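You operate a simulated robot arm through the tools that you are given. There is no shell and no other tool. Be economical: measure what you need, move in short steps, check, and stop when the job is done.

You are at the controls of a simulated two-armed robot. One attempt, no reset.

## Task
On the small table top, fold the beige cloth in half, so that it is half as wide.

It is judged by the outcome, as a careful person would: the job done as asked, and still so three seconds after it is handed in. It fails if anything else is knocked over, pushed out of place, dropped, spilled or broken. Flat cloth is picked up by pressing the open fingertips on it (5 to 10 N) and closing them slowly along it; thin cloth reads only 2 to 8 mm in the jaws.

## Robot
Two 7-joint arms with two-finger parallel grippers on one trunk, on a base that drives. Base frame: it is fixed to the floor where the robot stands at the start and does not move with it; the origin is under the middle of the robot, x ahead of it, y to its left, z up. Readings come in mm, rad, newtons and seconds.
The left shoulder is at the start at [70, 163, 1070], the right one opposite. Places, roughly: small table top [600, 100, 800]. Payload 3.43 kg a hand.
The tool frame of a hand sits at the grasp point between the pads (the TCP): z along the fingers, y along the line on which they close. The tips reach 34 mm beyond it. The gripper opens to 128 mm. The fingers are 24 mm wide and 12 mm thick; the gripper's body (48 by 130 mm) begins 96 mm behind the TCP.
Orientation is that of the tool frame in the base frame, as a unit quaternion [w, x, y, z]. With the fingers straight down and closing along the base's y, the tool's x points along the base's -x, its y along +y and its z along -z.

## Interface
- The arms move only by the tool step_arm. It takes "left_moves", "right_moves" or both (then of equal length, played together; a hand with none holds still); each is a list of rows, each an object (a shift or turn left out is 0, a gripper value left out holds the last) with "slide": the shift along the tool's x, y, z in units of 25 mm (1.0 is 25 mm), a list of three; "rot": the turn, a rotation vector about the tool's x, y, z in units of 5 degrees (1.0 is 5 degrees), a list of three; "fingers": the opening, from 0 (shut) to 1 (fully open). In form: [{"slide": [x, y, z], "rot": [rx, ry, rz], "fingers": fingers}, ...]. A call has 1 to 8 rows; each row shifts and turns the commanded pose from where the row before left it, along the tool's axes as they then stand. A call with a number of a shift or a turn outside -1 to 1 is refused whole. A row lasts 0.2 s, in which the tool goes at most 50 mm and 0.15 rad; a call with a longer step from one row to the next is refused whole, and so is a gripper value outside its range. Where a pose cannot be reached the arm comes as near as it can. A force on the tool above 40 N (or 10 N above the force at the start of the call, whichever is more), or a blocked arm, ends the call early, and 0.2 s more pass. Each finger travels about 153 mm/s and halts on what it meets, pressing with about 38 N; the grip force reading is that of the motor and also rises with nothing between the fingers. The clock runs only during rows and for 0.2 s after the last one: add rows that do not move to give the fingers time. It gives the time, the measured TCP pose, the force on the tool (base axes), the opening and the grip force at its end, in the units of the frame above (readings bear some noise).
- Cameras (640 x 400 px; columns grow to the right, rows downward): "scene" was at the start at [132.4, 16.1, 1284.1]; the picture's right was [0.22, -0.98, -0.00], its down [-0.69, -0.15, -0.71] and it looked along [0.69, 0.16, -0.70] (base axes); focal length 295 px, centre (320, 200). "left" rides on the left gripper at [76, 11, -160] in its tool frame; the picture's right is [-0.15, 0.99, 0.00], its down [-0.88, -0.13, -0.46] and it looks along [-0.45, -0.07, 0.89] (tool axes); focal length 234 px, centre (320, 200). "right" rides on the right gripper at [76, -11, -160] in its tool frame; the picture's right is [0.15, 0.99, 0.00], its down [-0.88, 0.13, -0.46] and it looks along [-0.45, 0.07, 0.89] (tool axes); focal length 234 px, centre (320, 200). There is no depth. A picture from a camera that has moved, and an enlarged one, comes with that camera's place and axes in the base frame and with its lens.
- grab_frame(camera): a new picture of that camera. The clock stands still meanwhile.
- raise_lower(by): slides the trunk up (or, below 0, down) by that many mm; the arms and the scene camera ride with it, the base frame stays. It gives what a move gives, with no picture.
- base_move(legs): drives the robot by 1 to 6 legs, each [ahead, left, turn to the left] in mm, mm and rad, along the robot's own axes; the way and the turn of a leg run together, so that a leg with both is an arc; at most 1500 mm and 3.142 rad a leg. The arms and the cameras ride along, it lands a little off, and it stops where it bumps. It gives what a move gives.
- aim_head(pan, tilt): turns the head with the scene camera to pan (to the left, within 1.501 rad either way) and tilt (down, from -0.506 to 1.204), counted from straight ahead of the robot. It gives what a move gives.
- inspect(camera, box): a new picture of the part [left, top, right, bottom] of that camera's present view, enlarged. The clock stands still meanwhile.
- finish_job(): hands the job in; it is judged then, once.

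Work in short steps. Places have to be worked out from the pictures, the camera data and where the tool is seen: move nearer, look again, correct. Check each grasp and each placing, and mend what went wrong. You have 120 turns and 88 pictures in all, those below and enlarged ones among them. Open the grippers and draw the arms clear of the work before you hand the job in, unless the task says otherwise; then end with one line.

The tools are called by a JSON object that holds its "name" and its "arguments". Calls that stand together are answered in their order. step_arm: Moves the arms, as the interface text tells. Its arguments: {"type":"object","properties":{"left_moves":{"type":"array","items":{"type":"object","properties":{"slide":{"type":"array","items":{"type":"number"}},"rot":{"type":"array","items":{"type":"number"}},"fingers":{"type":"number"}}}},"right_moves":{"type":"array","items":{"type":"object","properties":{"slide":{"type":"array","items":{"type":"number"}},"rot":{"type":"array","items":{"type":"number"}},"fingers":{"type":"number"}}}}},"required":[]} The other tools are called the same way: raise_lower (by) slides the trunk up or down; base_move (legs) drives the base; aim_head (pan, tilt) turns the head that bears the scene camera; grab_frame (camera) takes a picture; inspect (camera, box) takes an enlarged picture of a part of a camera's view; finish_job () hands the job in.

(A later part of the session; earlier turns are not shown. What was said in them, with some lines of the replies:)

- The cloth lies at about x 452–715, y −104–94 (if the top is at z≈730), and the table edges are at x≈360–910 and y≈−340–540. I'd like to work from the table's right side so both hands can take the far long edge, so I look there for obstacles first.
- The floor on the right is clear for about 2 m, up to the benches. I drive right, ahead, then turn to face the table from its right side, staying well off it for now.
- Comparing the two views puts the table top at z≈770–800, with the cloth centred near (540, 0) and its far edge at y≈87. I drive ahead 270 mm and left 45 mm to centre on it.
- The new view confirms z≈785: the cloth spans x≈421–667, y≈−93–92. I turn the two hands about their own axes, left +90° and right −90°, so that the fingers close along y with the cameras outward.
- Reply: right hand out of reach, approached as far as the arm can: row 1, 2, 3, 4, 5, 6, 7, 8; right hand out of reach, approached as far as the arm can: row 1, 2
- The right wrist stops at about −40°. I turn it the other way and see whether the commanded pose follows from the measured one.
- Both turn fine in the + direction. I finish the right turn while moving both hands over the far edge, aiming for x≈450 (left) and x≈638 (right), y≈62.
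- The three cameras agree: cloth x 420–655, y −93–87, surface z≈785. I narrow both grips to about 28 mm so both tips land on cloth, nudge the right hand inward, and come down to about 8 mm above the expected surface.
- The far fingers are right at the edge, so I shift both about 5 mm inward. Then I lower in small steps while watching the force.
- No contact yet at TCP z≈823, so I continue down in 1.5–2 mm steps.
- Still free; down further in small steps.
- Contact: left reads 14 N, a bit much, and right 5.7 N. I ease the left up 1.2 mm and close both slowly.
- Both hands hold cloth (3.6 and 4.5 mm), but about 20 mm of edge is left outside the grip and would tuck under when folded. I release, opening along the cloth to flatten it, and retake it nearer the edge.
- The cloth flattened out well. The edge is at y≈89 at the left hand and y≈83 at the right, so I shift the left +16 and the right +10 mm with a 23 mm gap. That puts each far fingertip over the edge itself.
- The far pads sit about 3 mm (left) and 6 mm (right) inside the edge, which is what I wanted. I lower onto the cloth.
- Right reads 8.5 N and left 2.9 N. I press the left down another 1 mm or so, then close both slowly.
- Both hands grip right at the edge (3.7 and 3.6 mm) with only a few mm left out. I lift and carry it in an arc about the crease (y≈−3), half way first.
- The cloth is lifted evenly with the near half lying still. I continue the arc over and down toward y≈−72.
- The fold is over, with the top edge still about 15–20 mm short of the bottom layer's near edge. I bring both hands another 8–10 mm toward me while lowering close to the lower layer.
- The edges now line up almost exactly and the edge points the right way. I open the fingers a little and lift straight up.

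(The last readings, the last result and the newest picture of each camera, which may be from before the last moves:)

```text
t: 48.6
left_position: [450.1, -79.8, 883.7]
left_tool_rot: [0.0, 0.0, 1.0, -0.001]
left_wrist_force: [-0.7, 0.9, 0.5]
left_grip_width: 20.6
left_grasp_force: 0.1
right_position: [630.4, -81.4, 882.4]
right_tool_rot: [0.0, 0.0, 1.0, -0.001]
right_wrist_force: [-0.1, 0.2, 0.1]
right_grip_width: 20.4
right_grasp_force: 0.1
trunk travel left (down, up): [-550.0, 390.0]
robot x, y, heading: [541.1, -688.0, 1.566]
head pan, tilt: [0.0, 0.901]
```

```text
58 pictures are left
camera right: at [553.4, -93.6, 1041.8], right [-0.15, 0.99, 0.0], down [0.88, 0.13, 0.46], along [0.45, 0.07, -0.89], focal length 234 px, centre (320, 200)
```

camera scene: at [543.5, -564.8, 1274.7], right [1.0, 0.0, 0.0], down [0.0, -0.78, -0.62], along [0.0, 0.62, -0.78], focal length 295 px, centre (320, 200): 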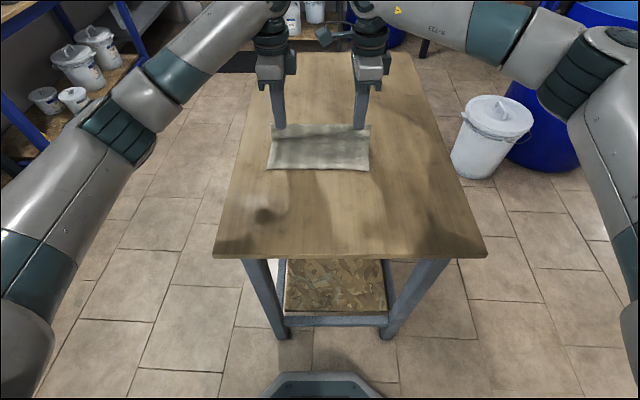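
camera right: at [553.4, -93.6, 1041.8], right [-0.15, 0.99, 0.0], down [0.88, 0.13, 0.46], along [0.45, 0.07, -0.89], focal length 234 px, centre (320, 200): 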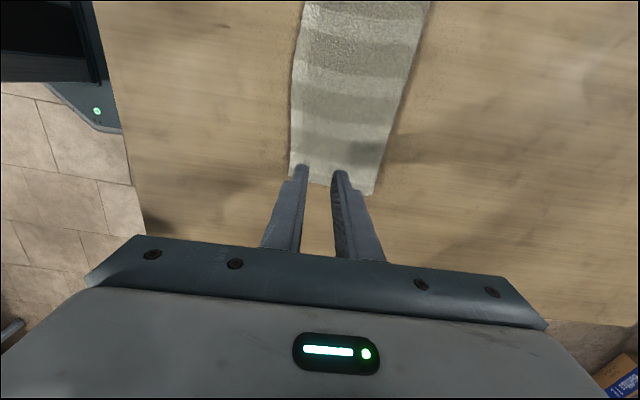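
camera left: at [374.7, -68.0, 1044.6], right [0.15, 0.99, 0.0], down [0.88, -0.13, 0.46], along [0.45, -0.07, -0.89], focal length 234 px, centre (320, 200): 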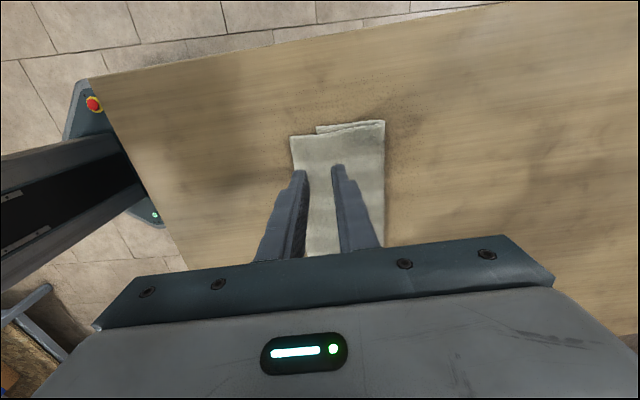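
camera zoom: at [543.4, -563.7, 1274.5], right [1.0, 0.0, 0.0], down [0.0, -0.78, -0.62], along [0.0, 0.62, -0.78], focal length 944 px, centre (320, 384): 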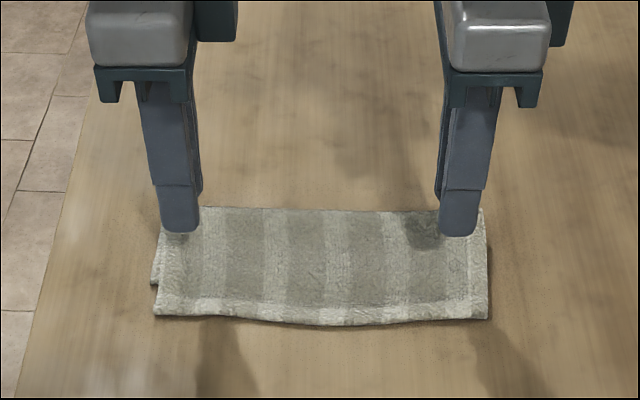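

The ridge smoothed out by itself, but the top layer now overhangs the bottom's near edge by about 20 mm (top to y≈−115, bottom to ≈−93). I'll pinch the overhanging edge, which is now simply in front of the fingers, lift it and set it back about 20 mm.

{"name": "step_arm", "arguments": {"left_moves": [{"slide": [0, -0.54, 0], "fingers": 0.1}, {"slide": [0, -0.54, 0.4]}, {"slide": [0, 0, 1]}, {"slide": [0, 0, 0.9]}, {}], "right_moves": [{"slide": [0, -0.52, 0], "fingers": 0.1}, {"slide": [0, -0.52, 0.4]}, {"slide": [0, 0, 1]}, {"slide": [0, 0, 0.9]}, {}]}}

{"name": "inspect", "arguments": {"camera": "right", "box": [220, 120, 420, 245]}}

{"name": "inspect", "arguments": {"camera": "left", "box": [220, 120, 420, 245]}}

```text
t: 49.8
left_position: [448.6, -108.1, 825.5]
left_tool_rot: [-0.001, -0.001, 1.0, 0.0]
left_wrist_force: [-0.1, 0.4, -0.4]
left_grip_width: 12.8
left_grasp_force: 0.1
right_position: [629.8, -109.6, 823.4]
right_tool_rot: [0.0, 0.0, 1.0, 0.0]
right_wrist_force: [0.8, -0.8, 0.1]
right_grip_width: 12.8
right_grasp_force: 0.0
trunk travel left (down, up): [-550.0, 390.0]
robot x, y, heading: [542.5, -690.6, 1.573]
head pan, tilt: [0.0, 0.901]
```

```text
3.20 times, centred on (320, 182) of right
camera zoom: at [553.1, -120.8, 983.1], right [-0.15, 0.99, 0.0], down [0.88, 0.13, 0.46], along [0.45, 0.07, -0.89], focal length 749 px, centre (320, 256)
```

zoom: 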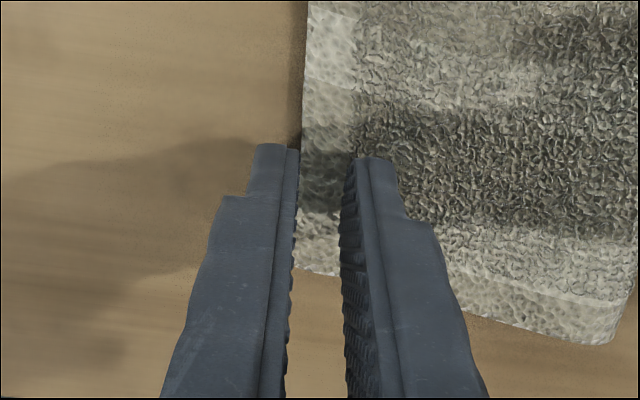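

```text
3.20 times, centred on (320, 182) of left
camera zoom: at [374.1, -96.1, 987.3], right [0.15, 0.99, 0.0], down [0.88, -0.13, 0.46], along [0.45, -0.07, -0.89], focal length 749 px, centre (320, 256)
```

zoom: 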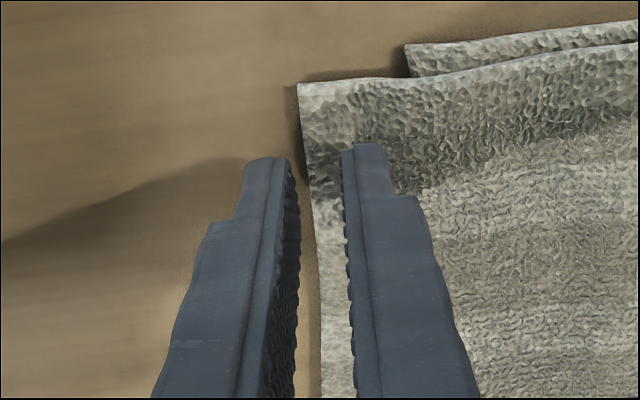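

The near fingers are just outside the edge. I shift the left +5 and right +4 mm so they catch it, then lower to contact.

{"name": "step_arm", "arguments": {"left_moves": [{"slide": [0, 0.2, 0.1]}, {"slide": [0, 0, 0.1]}, {}], "right_moves": [{"slide": [0, 0.16, 0.08]}, {"slide": [0, 0, 0.08]}, {}]}}

{"name": "step_arm", "arguments": {"left_moves": [{"slide": [0, 0, 0.04]}, {}], "right_moves": [{"slide": [0, 0, 0.04]}, {}]}}

```text
t: 50.6
left_position: [449.4, -103.5, 820.8]
left_tool_rot: [0.001, 0.0, 1.0, 0.0]
left_wrist_force: [0.5, -1.1, 0.1]
left_grip_width: 12.5
left_grasp_force: 0.1
right_position: [631.6, -104.9, 819.0]
right_tool_rot: [0.0, 0.0, 1.0, -0.001]
right_wrist_force: [1.2, -0.3, 0.4]
right_grip_width: 12.6
right_grasp_force: 0.1
trunk travel left (down, up): [-550.0, 390.0]
robot x, y, heading: [539.2, -686.2, 1.573]
head pan, tilt: [0.0, 0.901]
```

```text
t: 51.2
left_position: [448.8, -103.7, 820.9]
left_tool_rot: [0.0, 0.0, 1.0, 0.0]
left_wrist_force: [-0.1, -1.4, -0.4]
left_grip_width: 12.6
left_grasp_force: 0.0
right_position: [629.9, -105.0, 818.5]
right_tool_rot: [0.0, 0.0, 1.0, 0.0]
right_wrist_force: [0.7, 0.2, 0.4]
right_grip_width: 12.7
right_grasp_force: 0.1
trunk travel left (down, up): [-550.0, 390.0]
robot x, y, heading: [542.2, -689.0, 1.572]
head pan, tilt: [0.0, 0.901]
```

Not yet pressing; a little lower.

{"name": "step_arm", "arguments": {"left_moves": [{"slide": [0, 0, 0.08]}, {}], "right_moves": [{"slide": [0, 0, 0.05]}, {}]}}

{"name": "step_arm", "arguments": {"left_moves": [{"slide": [0, 0, 0.05]}, {}], "right_moves": [{"slide": [0, 0, 0.04]}, {}]}}

```text
t: 51.8
left_position: [450.5, -104.9, 818.4]
left_tool_rot: [0.0, 0.001, 1.0, 0.001]
left_wrist_force: [-0.8, 1.2, 1.7]
left_grip_width: 13.1
left_grasp_force: 0.3
right_position: [630.5, -104.2, 818.2]
right_tool_rot: [0.0, 0.0, 1.0, 0.0]
right_wrist_force: [0.0, -0.2, 3.0]
right_grip_width: 12.5
right_grasp_force: 0.1
trunk travel left (down, up): [-550.0, 390.0]
robot x, y, heading: [539.5, -687.1, 1.569]
head pan, tilt: [0.0, 0.901]
```

```text
t: 52.4
left_position: [451.9, -103.6, 817.6]
left_tool_rot: [0.0, 0.0, 1.0, 0.0]
left_wrist_force: [0.0, 1.4, 3.6]
left_grip_width: 12.9
left_grasp_force: 0.4
right_position: [631.1, -104.8, 816.4]
right_tool_rot: [0.0, 0.0, 1.0, 0.0]
right_wrist_force: [1.4, 0.2, 4.6]
right_grip_width: 12.5
right_grasp_force: 0.1
trunk travel left (down, up): [-550.0, 390.0]
robot x, y, heading: [540.6, -688.3, 1.568]
head pan, tilt: [0.0, 0.901]
```

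Both press at about 4 N. I add a touch more and close slowly.

{"name": "step_arm", "arguments": {"left_moves": [{"slide": [0, 0, 0.04]}, {"fingers": 0.08}, {"fingers": 0.06}, {"fingers": 0.04}, {"fingers": 0.02}, {"fingers": 0.0}, {}], "right_moves": [{"slide": [0, 0, 0.03]}, {"fingers": 0.08}, {"fingers": 0.06}, {"fingers": 0.04}, {"fingers": 0.02}, {"fingers": 0.0}, {}]}}

{"name": "inspect", "arguments": {"camera": "right", "box": [220, 120, 420, 245]}}

{"name": "inspect", "arguments": {"camera": "left", "box": [220, 120, 420, 245]}}

```text
t: 54.0
left_position: [450.1, -104.4, 817.3]
left_tool_rot: [0.0, -0.001, 1.0, 0.001]
left_wrist_force: [0.0, -0.3, 10.0]
left_grip_width: 0.1
left_grasp_force: 32.8
right_position: [630.8, -104.4, 817.9]
right_tool_rot: [-0.001, 0.0, 1.0, 0.001]
right_wrist_force: [-0.6, 1.1, 9.5]
right_grip_width: 0.2
right_grasp_force: 33.2
trunk travel left (down, up): [-550.0, 390.0]
robot x, y, heading: [543.5, -687.2, 1.568]
head pan, tilt: [0.0, 0.901]
```

```text
3.20 times, centred on (320, 182) of right
camera zoom: at [553.3, -117.1, 976.7], right [-0.15, 0.99, 0.0], down [0.88, 0.13, 0.46], along [0.45, 0.07, -0.89], focal length 749 px, centre (320, 256)
```

zoom: 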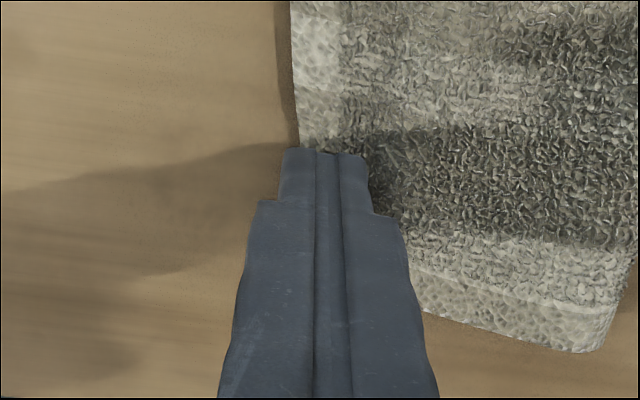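

```text
3.20 times, centred on (320, 182) of left
camera zoom: at [374.4, -92.9, 977.6], right [0.15, 0.99, 0.0], down [0.88, -0.13, 0.46], along [0.45, -0.07, -0.89], focal length 749 px, centre (320, 256)
```

zoom: 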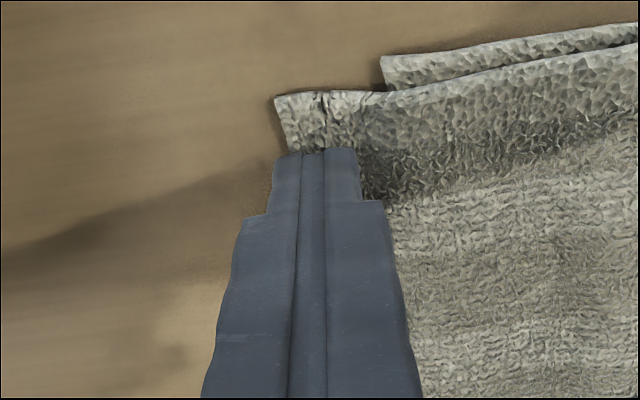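

The 12 mm gap was too narrow and both slipped off (0.1–0.2 mm). I lift slightly, open to 23 mm as before, and press again centred at y≈−97.

{"name": "step_arm", "arguments": {"left_moves": [{"slide": [0, 0, -0.4]}, {"slide": [0, 0.3, 0], "fingers": 0.18}, {}, {"slide": [0, 0, 0.2]}, {"slide": [0, 0, 0.12]}, {}], "right_moves": [{"slide": [0, 0, -0.4]}, {"slide": [0, 0.3, 0], "fingers": 0.18}, {}, {"slide": [0, 0, 0.2]}, {"slide": [0, 0, 0.12]}, {}]}}

{"name": "inspect", "arguments": {"camera": "right", "box": [220, 120, 420, 245]}}

{"name": "inspect", "arguments": {"camera": "left", "box": [220, 120, 420, 245]}}

```text
t: 55.4
left_position: [451.0, -95.8, 818.8]
left_tool_rot: [0.0, 0.0, 1.0, 0.001]
left_wrist_force: [0.5, 1.3, 5.8]
left_grip_width: 23.9
left_grasp_force: 0.3
right_position: [629.8, -97.8, 820.1]
right_tool_rot: [0.0, 0.0, 1.0, 0.0]
right_wrist_force: [-1.0, 0.1, 4.3]
right_grip_width: 23.3
right_grasp_force: 0.2
trunk travel left (down, up): [-550.0, 390.0]
robot x, y, heading: [541.7, -689.9, 1.569]
head pan, tilt: [0.0, 0.901]
```

```text
3.20 times, centred on (320, 182) of right
camera zoom: at [553.3, -108.6, 979.4], right [-0.15, 0.99, 0.0], down [0.88, 0.13, 0.46], along [0.45, 0.07, -0.89], focal length 749 px, centre (320, 256)
```

zoom: 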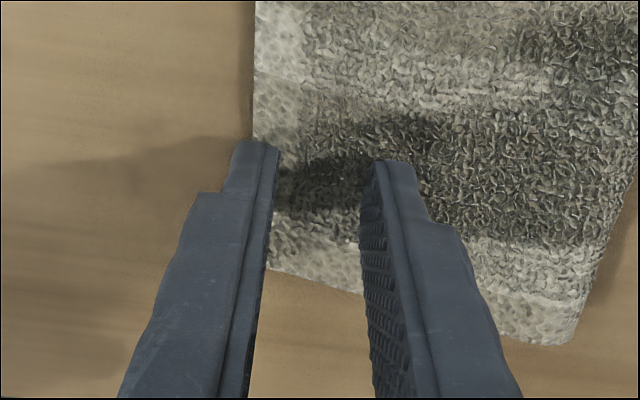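

```text
3.20 times, centred on (320, 182) of left
camera zoom: at [374.5, -84.7, 979.4], right [0.15, 0.99, 0.0], down [0.88, -0.13, 0.46], along [0.45, -0.07, -0.89], focal length 749 px, centre (320, 256)
```

zoom: 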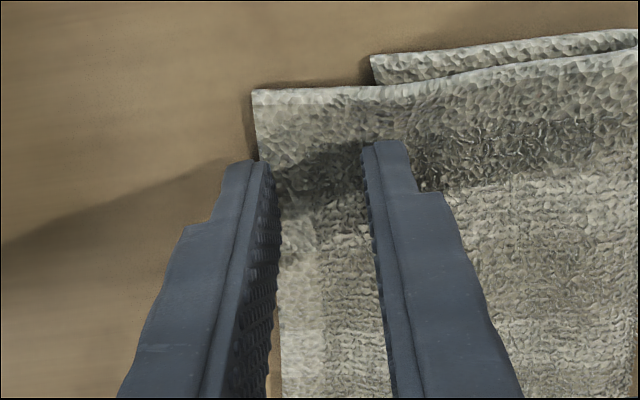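

The left near finger barely covers the edge, so I nudge the left +4 mm and the right +2 mm, press a bit more firmly, then close slowly.

{"name": "step_arm", "arguments": {"left_moves": [{"slide": [0, 0, -0.2]}, {"slide": [0, 0.16, 0]}, {"slide": [0, 0, 0.2]}, {"slide": [0, 0, 0.06]}, {}], "right_moves": [{"slide": [0, 0, -0.2]}, {"slide": [0, 0.08, 0]}, {"slide": [0, 0, 0.2]}, {"slide": [0, 0, 0.06]}, {}]}}

{"name": "step_arm", "arguments": {"left_moves": [{"fingers": 0.15}, {"fingers": 0.12}, {"fingers": 0.09}, {"fingers": 0.06}, {"fingers": 0.03}, {"fingers": 0.0}, {}], "right_moves": [{"fingers": 0.15}, {"fingers": 0.12}, {"fingers": 0.09}, {"fingers": 0.06}, {"fingers": 0.03}, {"fingers": 0.0}, {}]}}

{"name": "inspect", "arguments": {"camera": "right", "box": [220, 120, 420, 245]}}

{"name": "inspect", "arguments": {"camera": "left", "box": [220, 120, 420, 245]}}

```text
t: 56.6
left_position: [449.6, -92.7, 818.6]
left_tool_rot: [0.001, 0.001, 1.0, 0.001]
left_wrist_force: [-0.5, 0.9, 9.7]
left_grip_width: 23.4
left_grasp_force: 0.1
right_position: [630.9, -96.4, 819.5]
right_tool_rot: [0.0, 0.0, 1.0, 0.001]
right_wrist_force: [-2.2, 0.8, 9.2]
right_grip_width: 23.4
right_grasp_force: 0.8
trunk travel left (down, up): [-550.0, 390.0]
robot x, y, heading: [541.2, -688.0, 1.569]
head pan, tilt: [0.0, 0.901]
```

```text
t: 58.2
left_position: [450.1, -94.0, 818.5]
left_tool_rot: [0.0, 0.0, 1.0, 0.001]
left_wrist_force: [1.9, 3.6, 14.6]
left_grip_width: 3.4
left_grasp_force: 38.3
right_position: [631.7, -95.7, 819.8]
right_tool_rot: [0.0, 0.0, 1.0, 0.0]
right_wrist_force: [-1.1, 1.9, 11.8]
right_grip_width: 3.3
right_grasp_force: 37.6
trunk travel left (down, up): [-550.0, 390.0]
robot x, y, heading: [542.5, -692.1, 1.567]
head pan, tilt: [0.0, 0.901]
```

```text
3.20 times, centred on (320, 182) of right
camera zoom: at [554.3, -107.8, 978.3], right [-0.15, 0.99, 0.0], down [0.88, 0.13, 0.46], along [0.45, 0.07, -0.89], focal length 749 px, centre (320, 256)
```

zoom: 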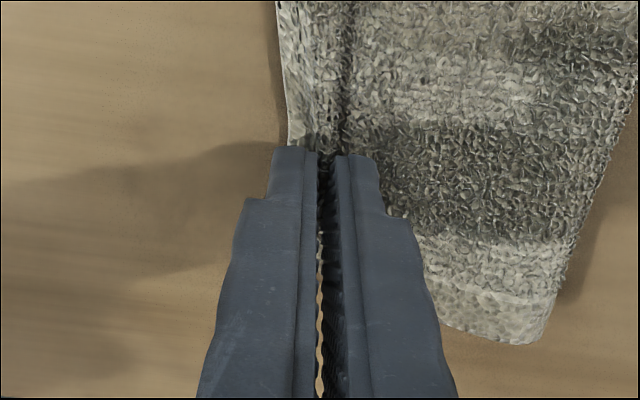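

```text
3.20 times, centred on (320, 182) of left
camera zoom: at [374.3, -81.5, 978.6], right [0.15, 0.99, 0.0], down [0.88, -0.13, 0.46], along [0.45, -0.06, -0.89], focal length 749 px, centre (320, 256)
```

zoom: 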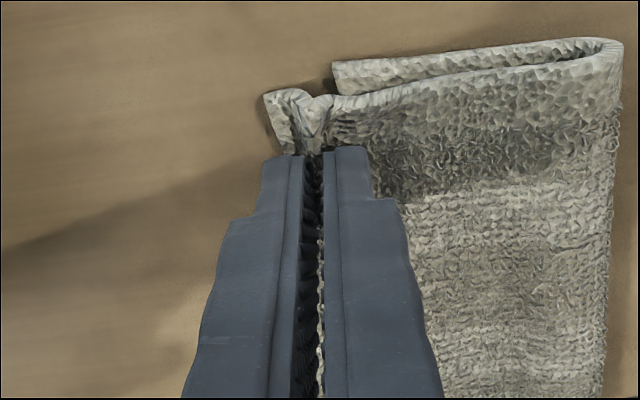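

Both hands hold the top layer only (3.4 and 3.3 mm). I lift in an arc to relax the crease and come back down 22 mm further from me.

{"name": "step_arm", "arguments": {"left_moves": [{"slide": [0, 0.2, -0.4]}, {"slide": [0, 0.2, -0.4]}, {"slide": [0, 0.3, -0.4]}, {"slide": [0, 0.3, -0.4]}, {"slide": [0, 0.4, -0.3]}, {"slide": [0, 0.4, -0.3]}, {"slide": [0, 0.3, -0.14]}, {"slide": [0, 0.3, -0.14]}], "right_moves": [{"slide": [0, 0.2, -0.4]}, {"slide": [0, 0.2, -0.4]}, {"slide": [0, 0.3, -0.4]}, {"slide": [0, 0.3, -0.4]}, {"slide": [0, 0.4, -0.3]}, {"slide": [0, 0.4, -0.3]}, {"slide": [0, 0.3, -0.14]}, {"slide": [0, 0.3, -0.14]}]}}

{"name": "inspect", "arguments": {"camera": "scene", "box": [220, 80, 420, 205]}}

{"name": "grab_frame", "arguments": {"camera": "left"}}

```text
t: 60.0
left_position: [450.0, -31.0, 879.7]
left_tool_rot: [0.0, 0.0, 1.0, 0.001]
left_wrist_force: [0.9, 0.2, 0.5]
left_grip_width: 3.1
left_grasp_force: 38.0
right_position: [630.9, -36.3, 879.1]
right_tool_rot: [0.0, 0.0, 1.0, 0.0]
right_wrist_force: [0.7, 0.1, -0.5]
right_grip_width: 3.6
right_grasp_force: 37.5
trunk travel left (down, up): [-550.0, 390.0]
robot x, y, heading: [542.0, -687.1, 1.571]
head pan, tilt: [0.0, 0.901]
```

```text
3.20 times, centred on (320, 142) of scene
camera zoom: at [543.5, -564.1, 1274.6], right [1.0, 0.0, 0.0], down [0.0, -0.78, -0.62], along [0.0, 0.62, -0.78], focal length 944 px, centre (320, 384)
```

zoom: 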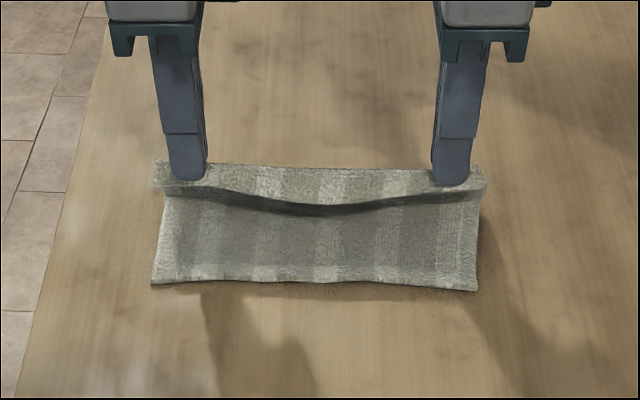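

```text
48 pictures are left
camera left: at [374.6, -19.1, 1040.1], right [0.15, 0.99, 0.0], down [0.88, -0.13, 0.46], along [0.45, -0.07, -0.89], focal length 234 px, centre (320, 200)
```

left: 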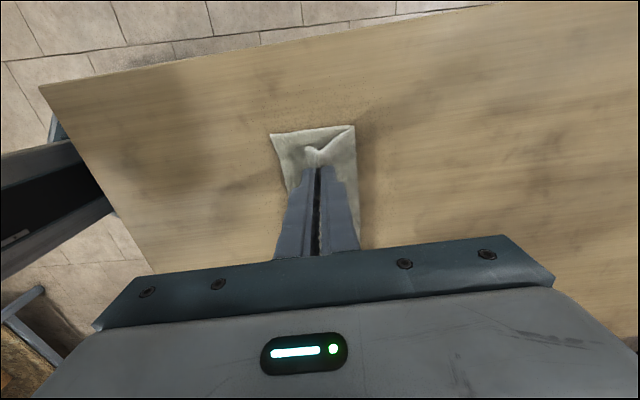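

The lower half lies flat, with its near edge at y≈−86 (left) to −92 (right). I lower the top layer back down, left to y≈−69 and right to y≈−74.

{"name": "step_arm", "arguments": {"left_moves": [{"slide": [0, -0.28, 0.2]}, {"slide": [0, -0.28, 0.2]}, {"slide": [0, -0.24, 0.34]}, {"slide": [0, -0.24, 0.34]}, {"slide": [0, -0.16, 0.34]}, {"slide": [0, -0.16, 0.34]}, {"slide": [0, -0.08, 0.3]}, {}], "right_moves": [{"slide": [0, -0.28, 0.2]}, {"slide": [0, -0.28, 0.2]}, {"slide": [0, -0.26, 0.34]}, {"slide": [0, -0.26, 0.34]}, {"slide": [0, -0.18, 0.34]}, {"slide": [0, -0.18, 0.34]}, {"slide": [0, -0.08, 0.3]}, {}]}}

{"name": "inspect", "arguments": {"camera": "scene", "box": [220, 80, 420, 205]}}

{"name": "inspect", "arguments": {"camera": "left", "box": [220, 80, 420, 205]}}

{"name": "inspect", "arguments": {"camera": "right", "box": [220, 80, 420, 205]}}

```text
t: 61.8
left_position: [449.7, -67.1, 826.2]
left_tool_rot: [-0.001, 0.0, 1.0, 0.0]
left_wrist_force: [0.7, 0.7, 0.6]
left_grip_width: 3.3
left_grasp_force: 37.8
right_position: [630.3, -72.6, 828.2]
right_tool_rot: [0.0, 0.0, 1.0, 0.0]
right_wrist_force: [-0.2, 0.6, 0.4]
right_grip_width: 3.6
right_grasp_force: 38.2
trunk travel left (down, up): [-550.0, 390.0]
robot x, y, heading: [537.6, -689.4, 1.571]
head pan, tilt: [0.0, 0.901]
```

```text
3.20 times, centred on (320, 142) of scene
camera zoom: at [543.4, -564.4, 1274.6], right [1.0, 0.0, 0.0], down [0.0, -0.78, -0.62], along [0.0, 0.62, -0.78], focal length 944 px, centre (320, 384)
```

zoom: 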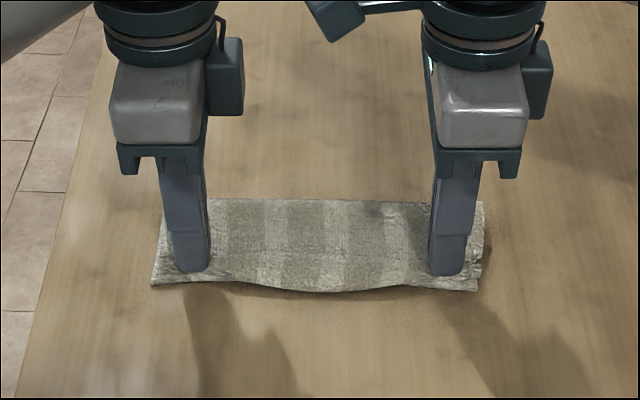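

```text
3.20 times, centred on (320, 142) of left
camera zoom: at [374.5, -55.9, 987.6], right [0.15, 0.99, 0.0], down [0.88, -0.13, 0.46], along [0.45, -0.07, -0.89], focal length 749 px, centre (320, 384)
```

zoom: 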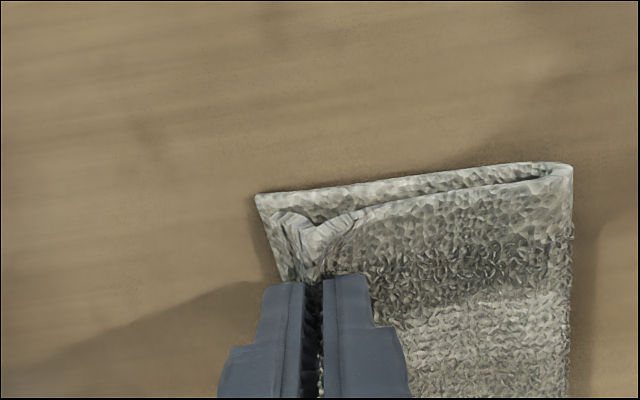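

```text
3.20 times, centred on (320, 142) of right
camera zoom: at [553.3, -84.3, 987.8], right [-0.15, 0.99, 0.0], down [0.88, 0.13, 0.46], along [0.45, 0.07, -0.89], focal length 749 px, centre (320, 384)
```

zoom: 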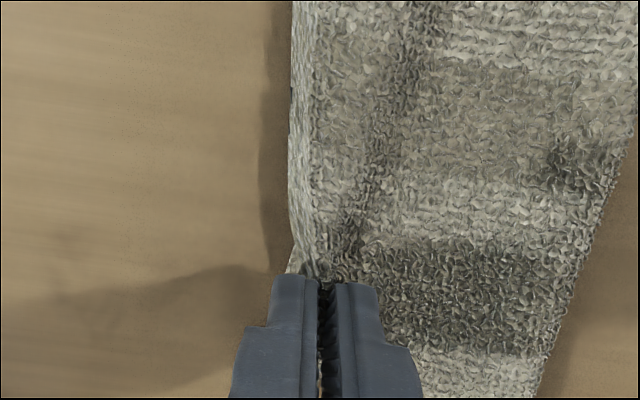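

The alignment looks right once the small ridge relaxes. I release and lift.

{"name": "step_arm", "arguments": {"left_moves": [{}, {"fingers": 0.06}, {"fingers": 0.13}, {"fingers": 0.16}, {"slide": [0, 0, -0.4]}, {"slide": [0, 0, -0.8]}, {"slide": [0, 0, -1]}, {}], "right_moves": [{}, {"fingers": 0.06}, {"fingers": 0.13}, {"fingers": 0.16}, {"slide": [0, 0, -0.4]}, {"slide": [0, 0, -0.8]}, {"slide": [0, 0, -1]}, {}]}}

{"name": "inspect", "arguments": {"camera": "scene", "box": [220, 80, 420, 205]}}

{"name": "inspect", "arguments": {"camera": "left", "box": [220, 80, 420, 205]}}

{"name": "inspect", "arguments": {"camera": "right", "box": [220, 80, 420, 205]}}

```text
t: 63.6
left_position: [450.7, -68.4, 880.9]
left_tool_rot: [0.001, -0.001, 1.0, 0.0]
left_wrist_force: [-0.4, 0.1, -0.7]
left_grip_width: 20.5
left_grasp_force: 0.0
right_position: [629.4, -72.2, 883.6]
right_tool_rot: [0.0, 0.0, 1.0, -0.001]
right_wrist_force: [-0.5, 0.2, 0.9]
right_grip_width: 20.4
right_grasp_force: 0.0
trunk travel left (down, up): [-550.0, 390.0]
robot x, y, heading: [542.0, -689.8, 1.569]
head pan, tilt: [0.0, 0.901]
```

```text
3.20 times, centred on (320, 142) of scene
camera zoom: at [543.4, -563.6, 1274.5], right [1.0, 0.0, 0.0], down [0.0, -0.78, -0.62], along [0.0, 0.62, -0.78], focal length 944 px, centre (320, 384)
```

zoom: 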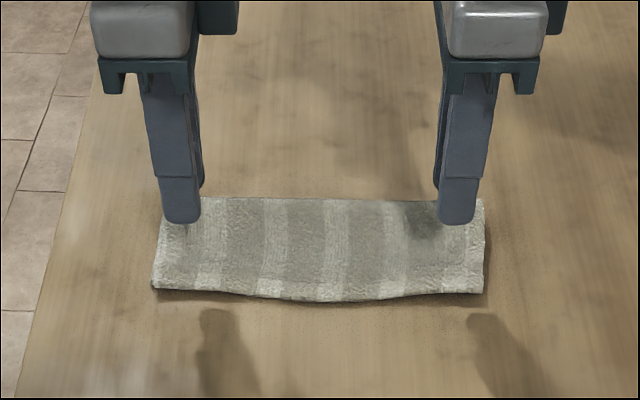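

```text
3.20 times, centred on (320, 142) of left
camera zoom: at [374.6, -56.8, 1042.0], right [0.15, 0.99, 0.0], down [0.88, -0.13, 0.46], along [0.45, -0.07, -0.89], focal length 749 px, centre (320, 384)
```

zoom: 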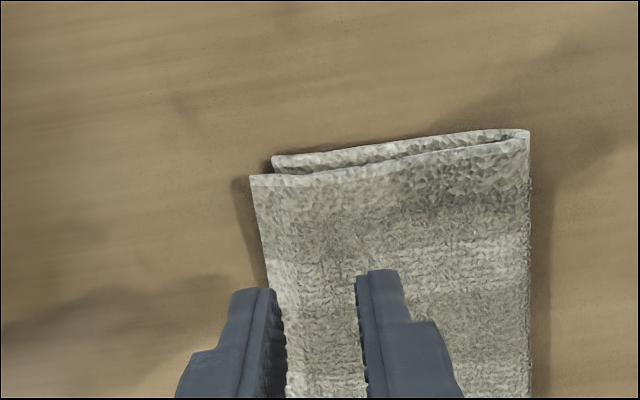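

```text
3.20 times, centred on (320, 142) of right
camera zoom: at [553.1, -83.5, 1042.9], right [-0.15, 0.99, 0.0], down [0.88, 0.13, 0.46], along [0.45, 0.07, -0.89], focal length 749 px, centre (320, 384)
```

zoom: 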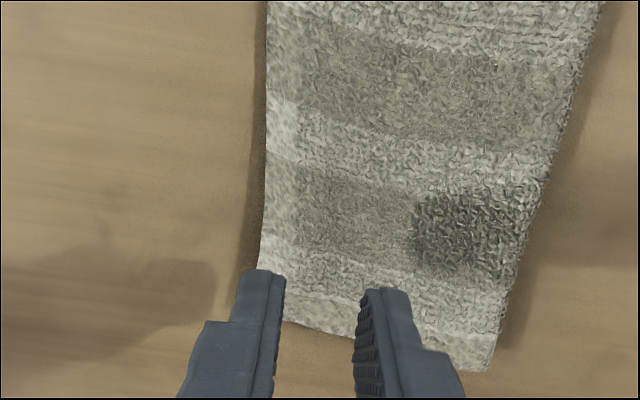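

The fold is now aligned within a few millimetres and lies flat. I draw the arms up and out to the sides, then check once more.

{"name": "step_arm", "arguments": {"left_moves": [{"slide": [0, 0, -1]}, {"slide": [0, 0, -1]}, {"slide": [0, 0, -1]}, {"slide": [1, 0, 0]}, {"slide": [1, 0, 0]}, {"slide": [1, 0, 0]}, {"slide": [1, 0, 0]}, {"slide": [1, 0, 0]}], "right_moves": [{"slide": [0, 0, -1]}, {"slide": [0, 0, -1]}, {"slide": [0, 0, -1]}, {"slide": [-1, 0, 0]}, {"slide": [-1, 0, 0]}, {"slide": [-1, 0, 0]}, {"slide": [-1, 0, 0]}, {"slide": [-1, 0, 0]}]}}

{"name": "grab_frame", "arguments": {"camera": "scene"}}

{"name": "inspect", "arguments": {"camera": "scene", "box": [220, 80, 420, 205]}}

```text
t: 65.4
left_position: [325.6, -68.3, 958.4]
left_tool_rot: [0.001, 0.0, 1.0, 0.001]
left_wrist_force: [0.3, 0.1, -0.5]
left_grip_width: 20.3
left_grasp_force: 0.1
right_position: [756.1, -74.4, 958.6]
right_tool_rot: [0.0, 0.0, 1.0, -0.001]
right_wrist_force: [-0.1, -0.2, -0.3]
right_grip_width: 20.2
right_grasp_force: 0.0
trunk travel left (down, up): [-550.0, 390.0]
robot x, y, heading: [543.0, -685.4, 1.568]
head pan, tilt: [0.0, 0.901]
```

```text
41 pictures are left
camera scene: at [543.5, -564.9, 1274.7], right [1.0, 0.0, 0.0], down [0.0, -0.78, -0.62], along [0.0, 0.62, -0.78], focal length 295 px, centre (320, 200)
```

scene: 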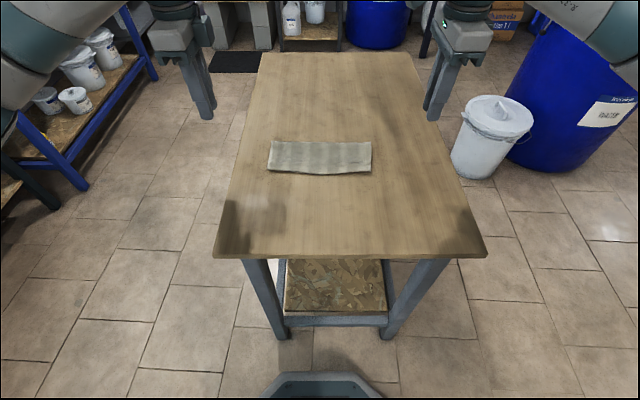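

```text
3.20 times, centred on (320, 142) of scene
camera zoom: at [543.5, -564.9, 1274.7], right [1.0, 0.0, 0.0], down [0.0, -0.78, -0.62], along [0.0, 0.62, -0.78], focal length 944 px, centre (320, 384)
```

zoom: 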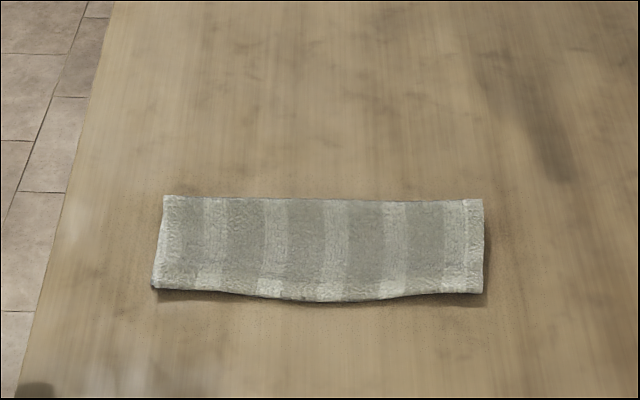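

The cloth is folded neatly to half width, nothing else has moved, and the arms are clear. I open the grippers fully and hand the job in.

{"name": "step_arm", "arguments": {"left_moves": [{"fingers": 0.5}, {"fingers": 0.9}, {}], "right_moves": [{"fingers": 0.5}, {"fingers": 0.9}, {}]}}

{"name": "finish_job", "arguments": {}}

```text
t: 66.2
left_position: [325.4, -68.1, 957.1]
left_tool_rot: [0.0, 0.0, 1.0, 0.0]
left_wrist_force: [-0.4, -0.1, 0.4]
left_grip_width: 115.3
left_grasp_force: 0.1
right_position: [754.6, -74.4, 958.7]
right_tool_rot: [0.0, 0.0, 1.0, 0.0]
right_wrist_force: [0.1, 0.4, -1.4]
right_grip_width: 115.1
right_grasp_force: 0.0
trunk travel left (down, up): [-550.0, 390.0]
robot x, y, heading: [542.7, -687.6, 1.573]
head pan, tilt: [0.0, 0.901]
```

```text
The job is handed in.
```

The beige cloth is folded in half across its width on the small table, its edges meeting to within about 5 mm at the ends; the grippers are open and clear, and nothing else was disturbed.
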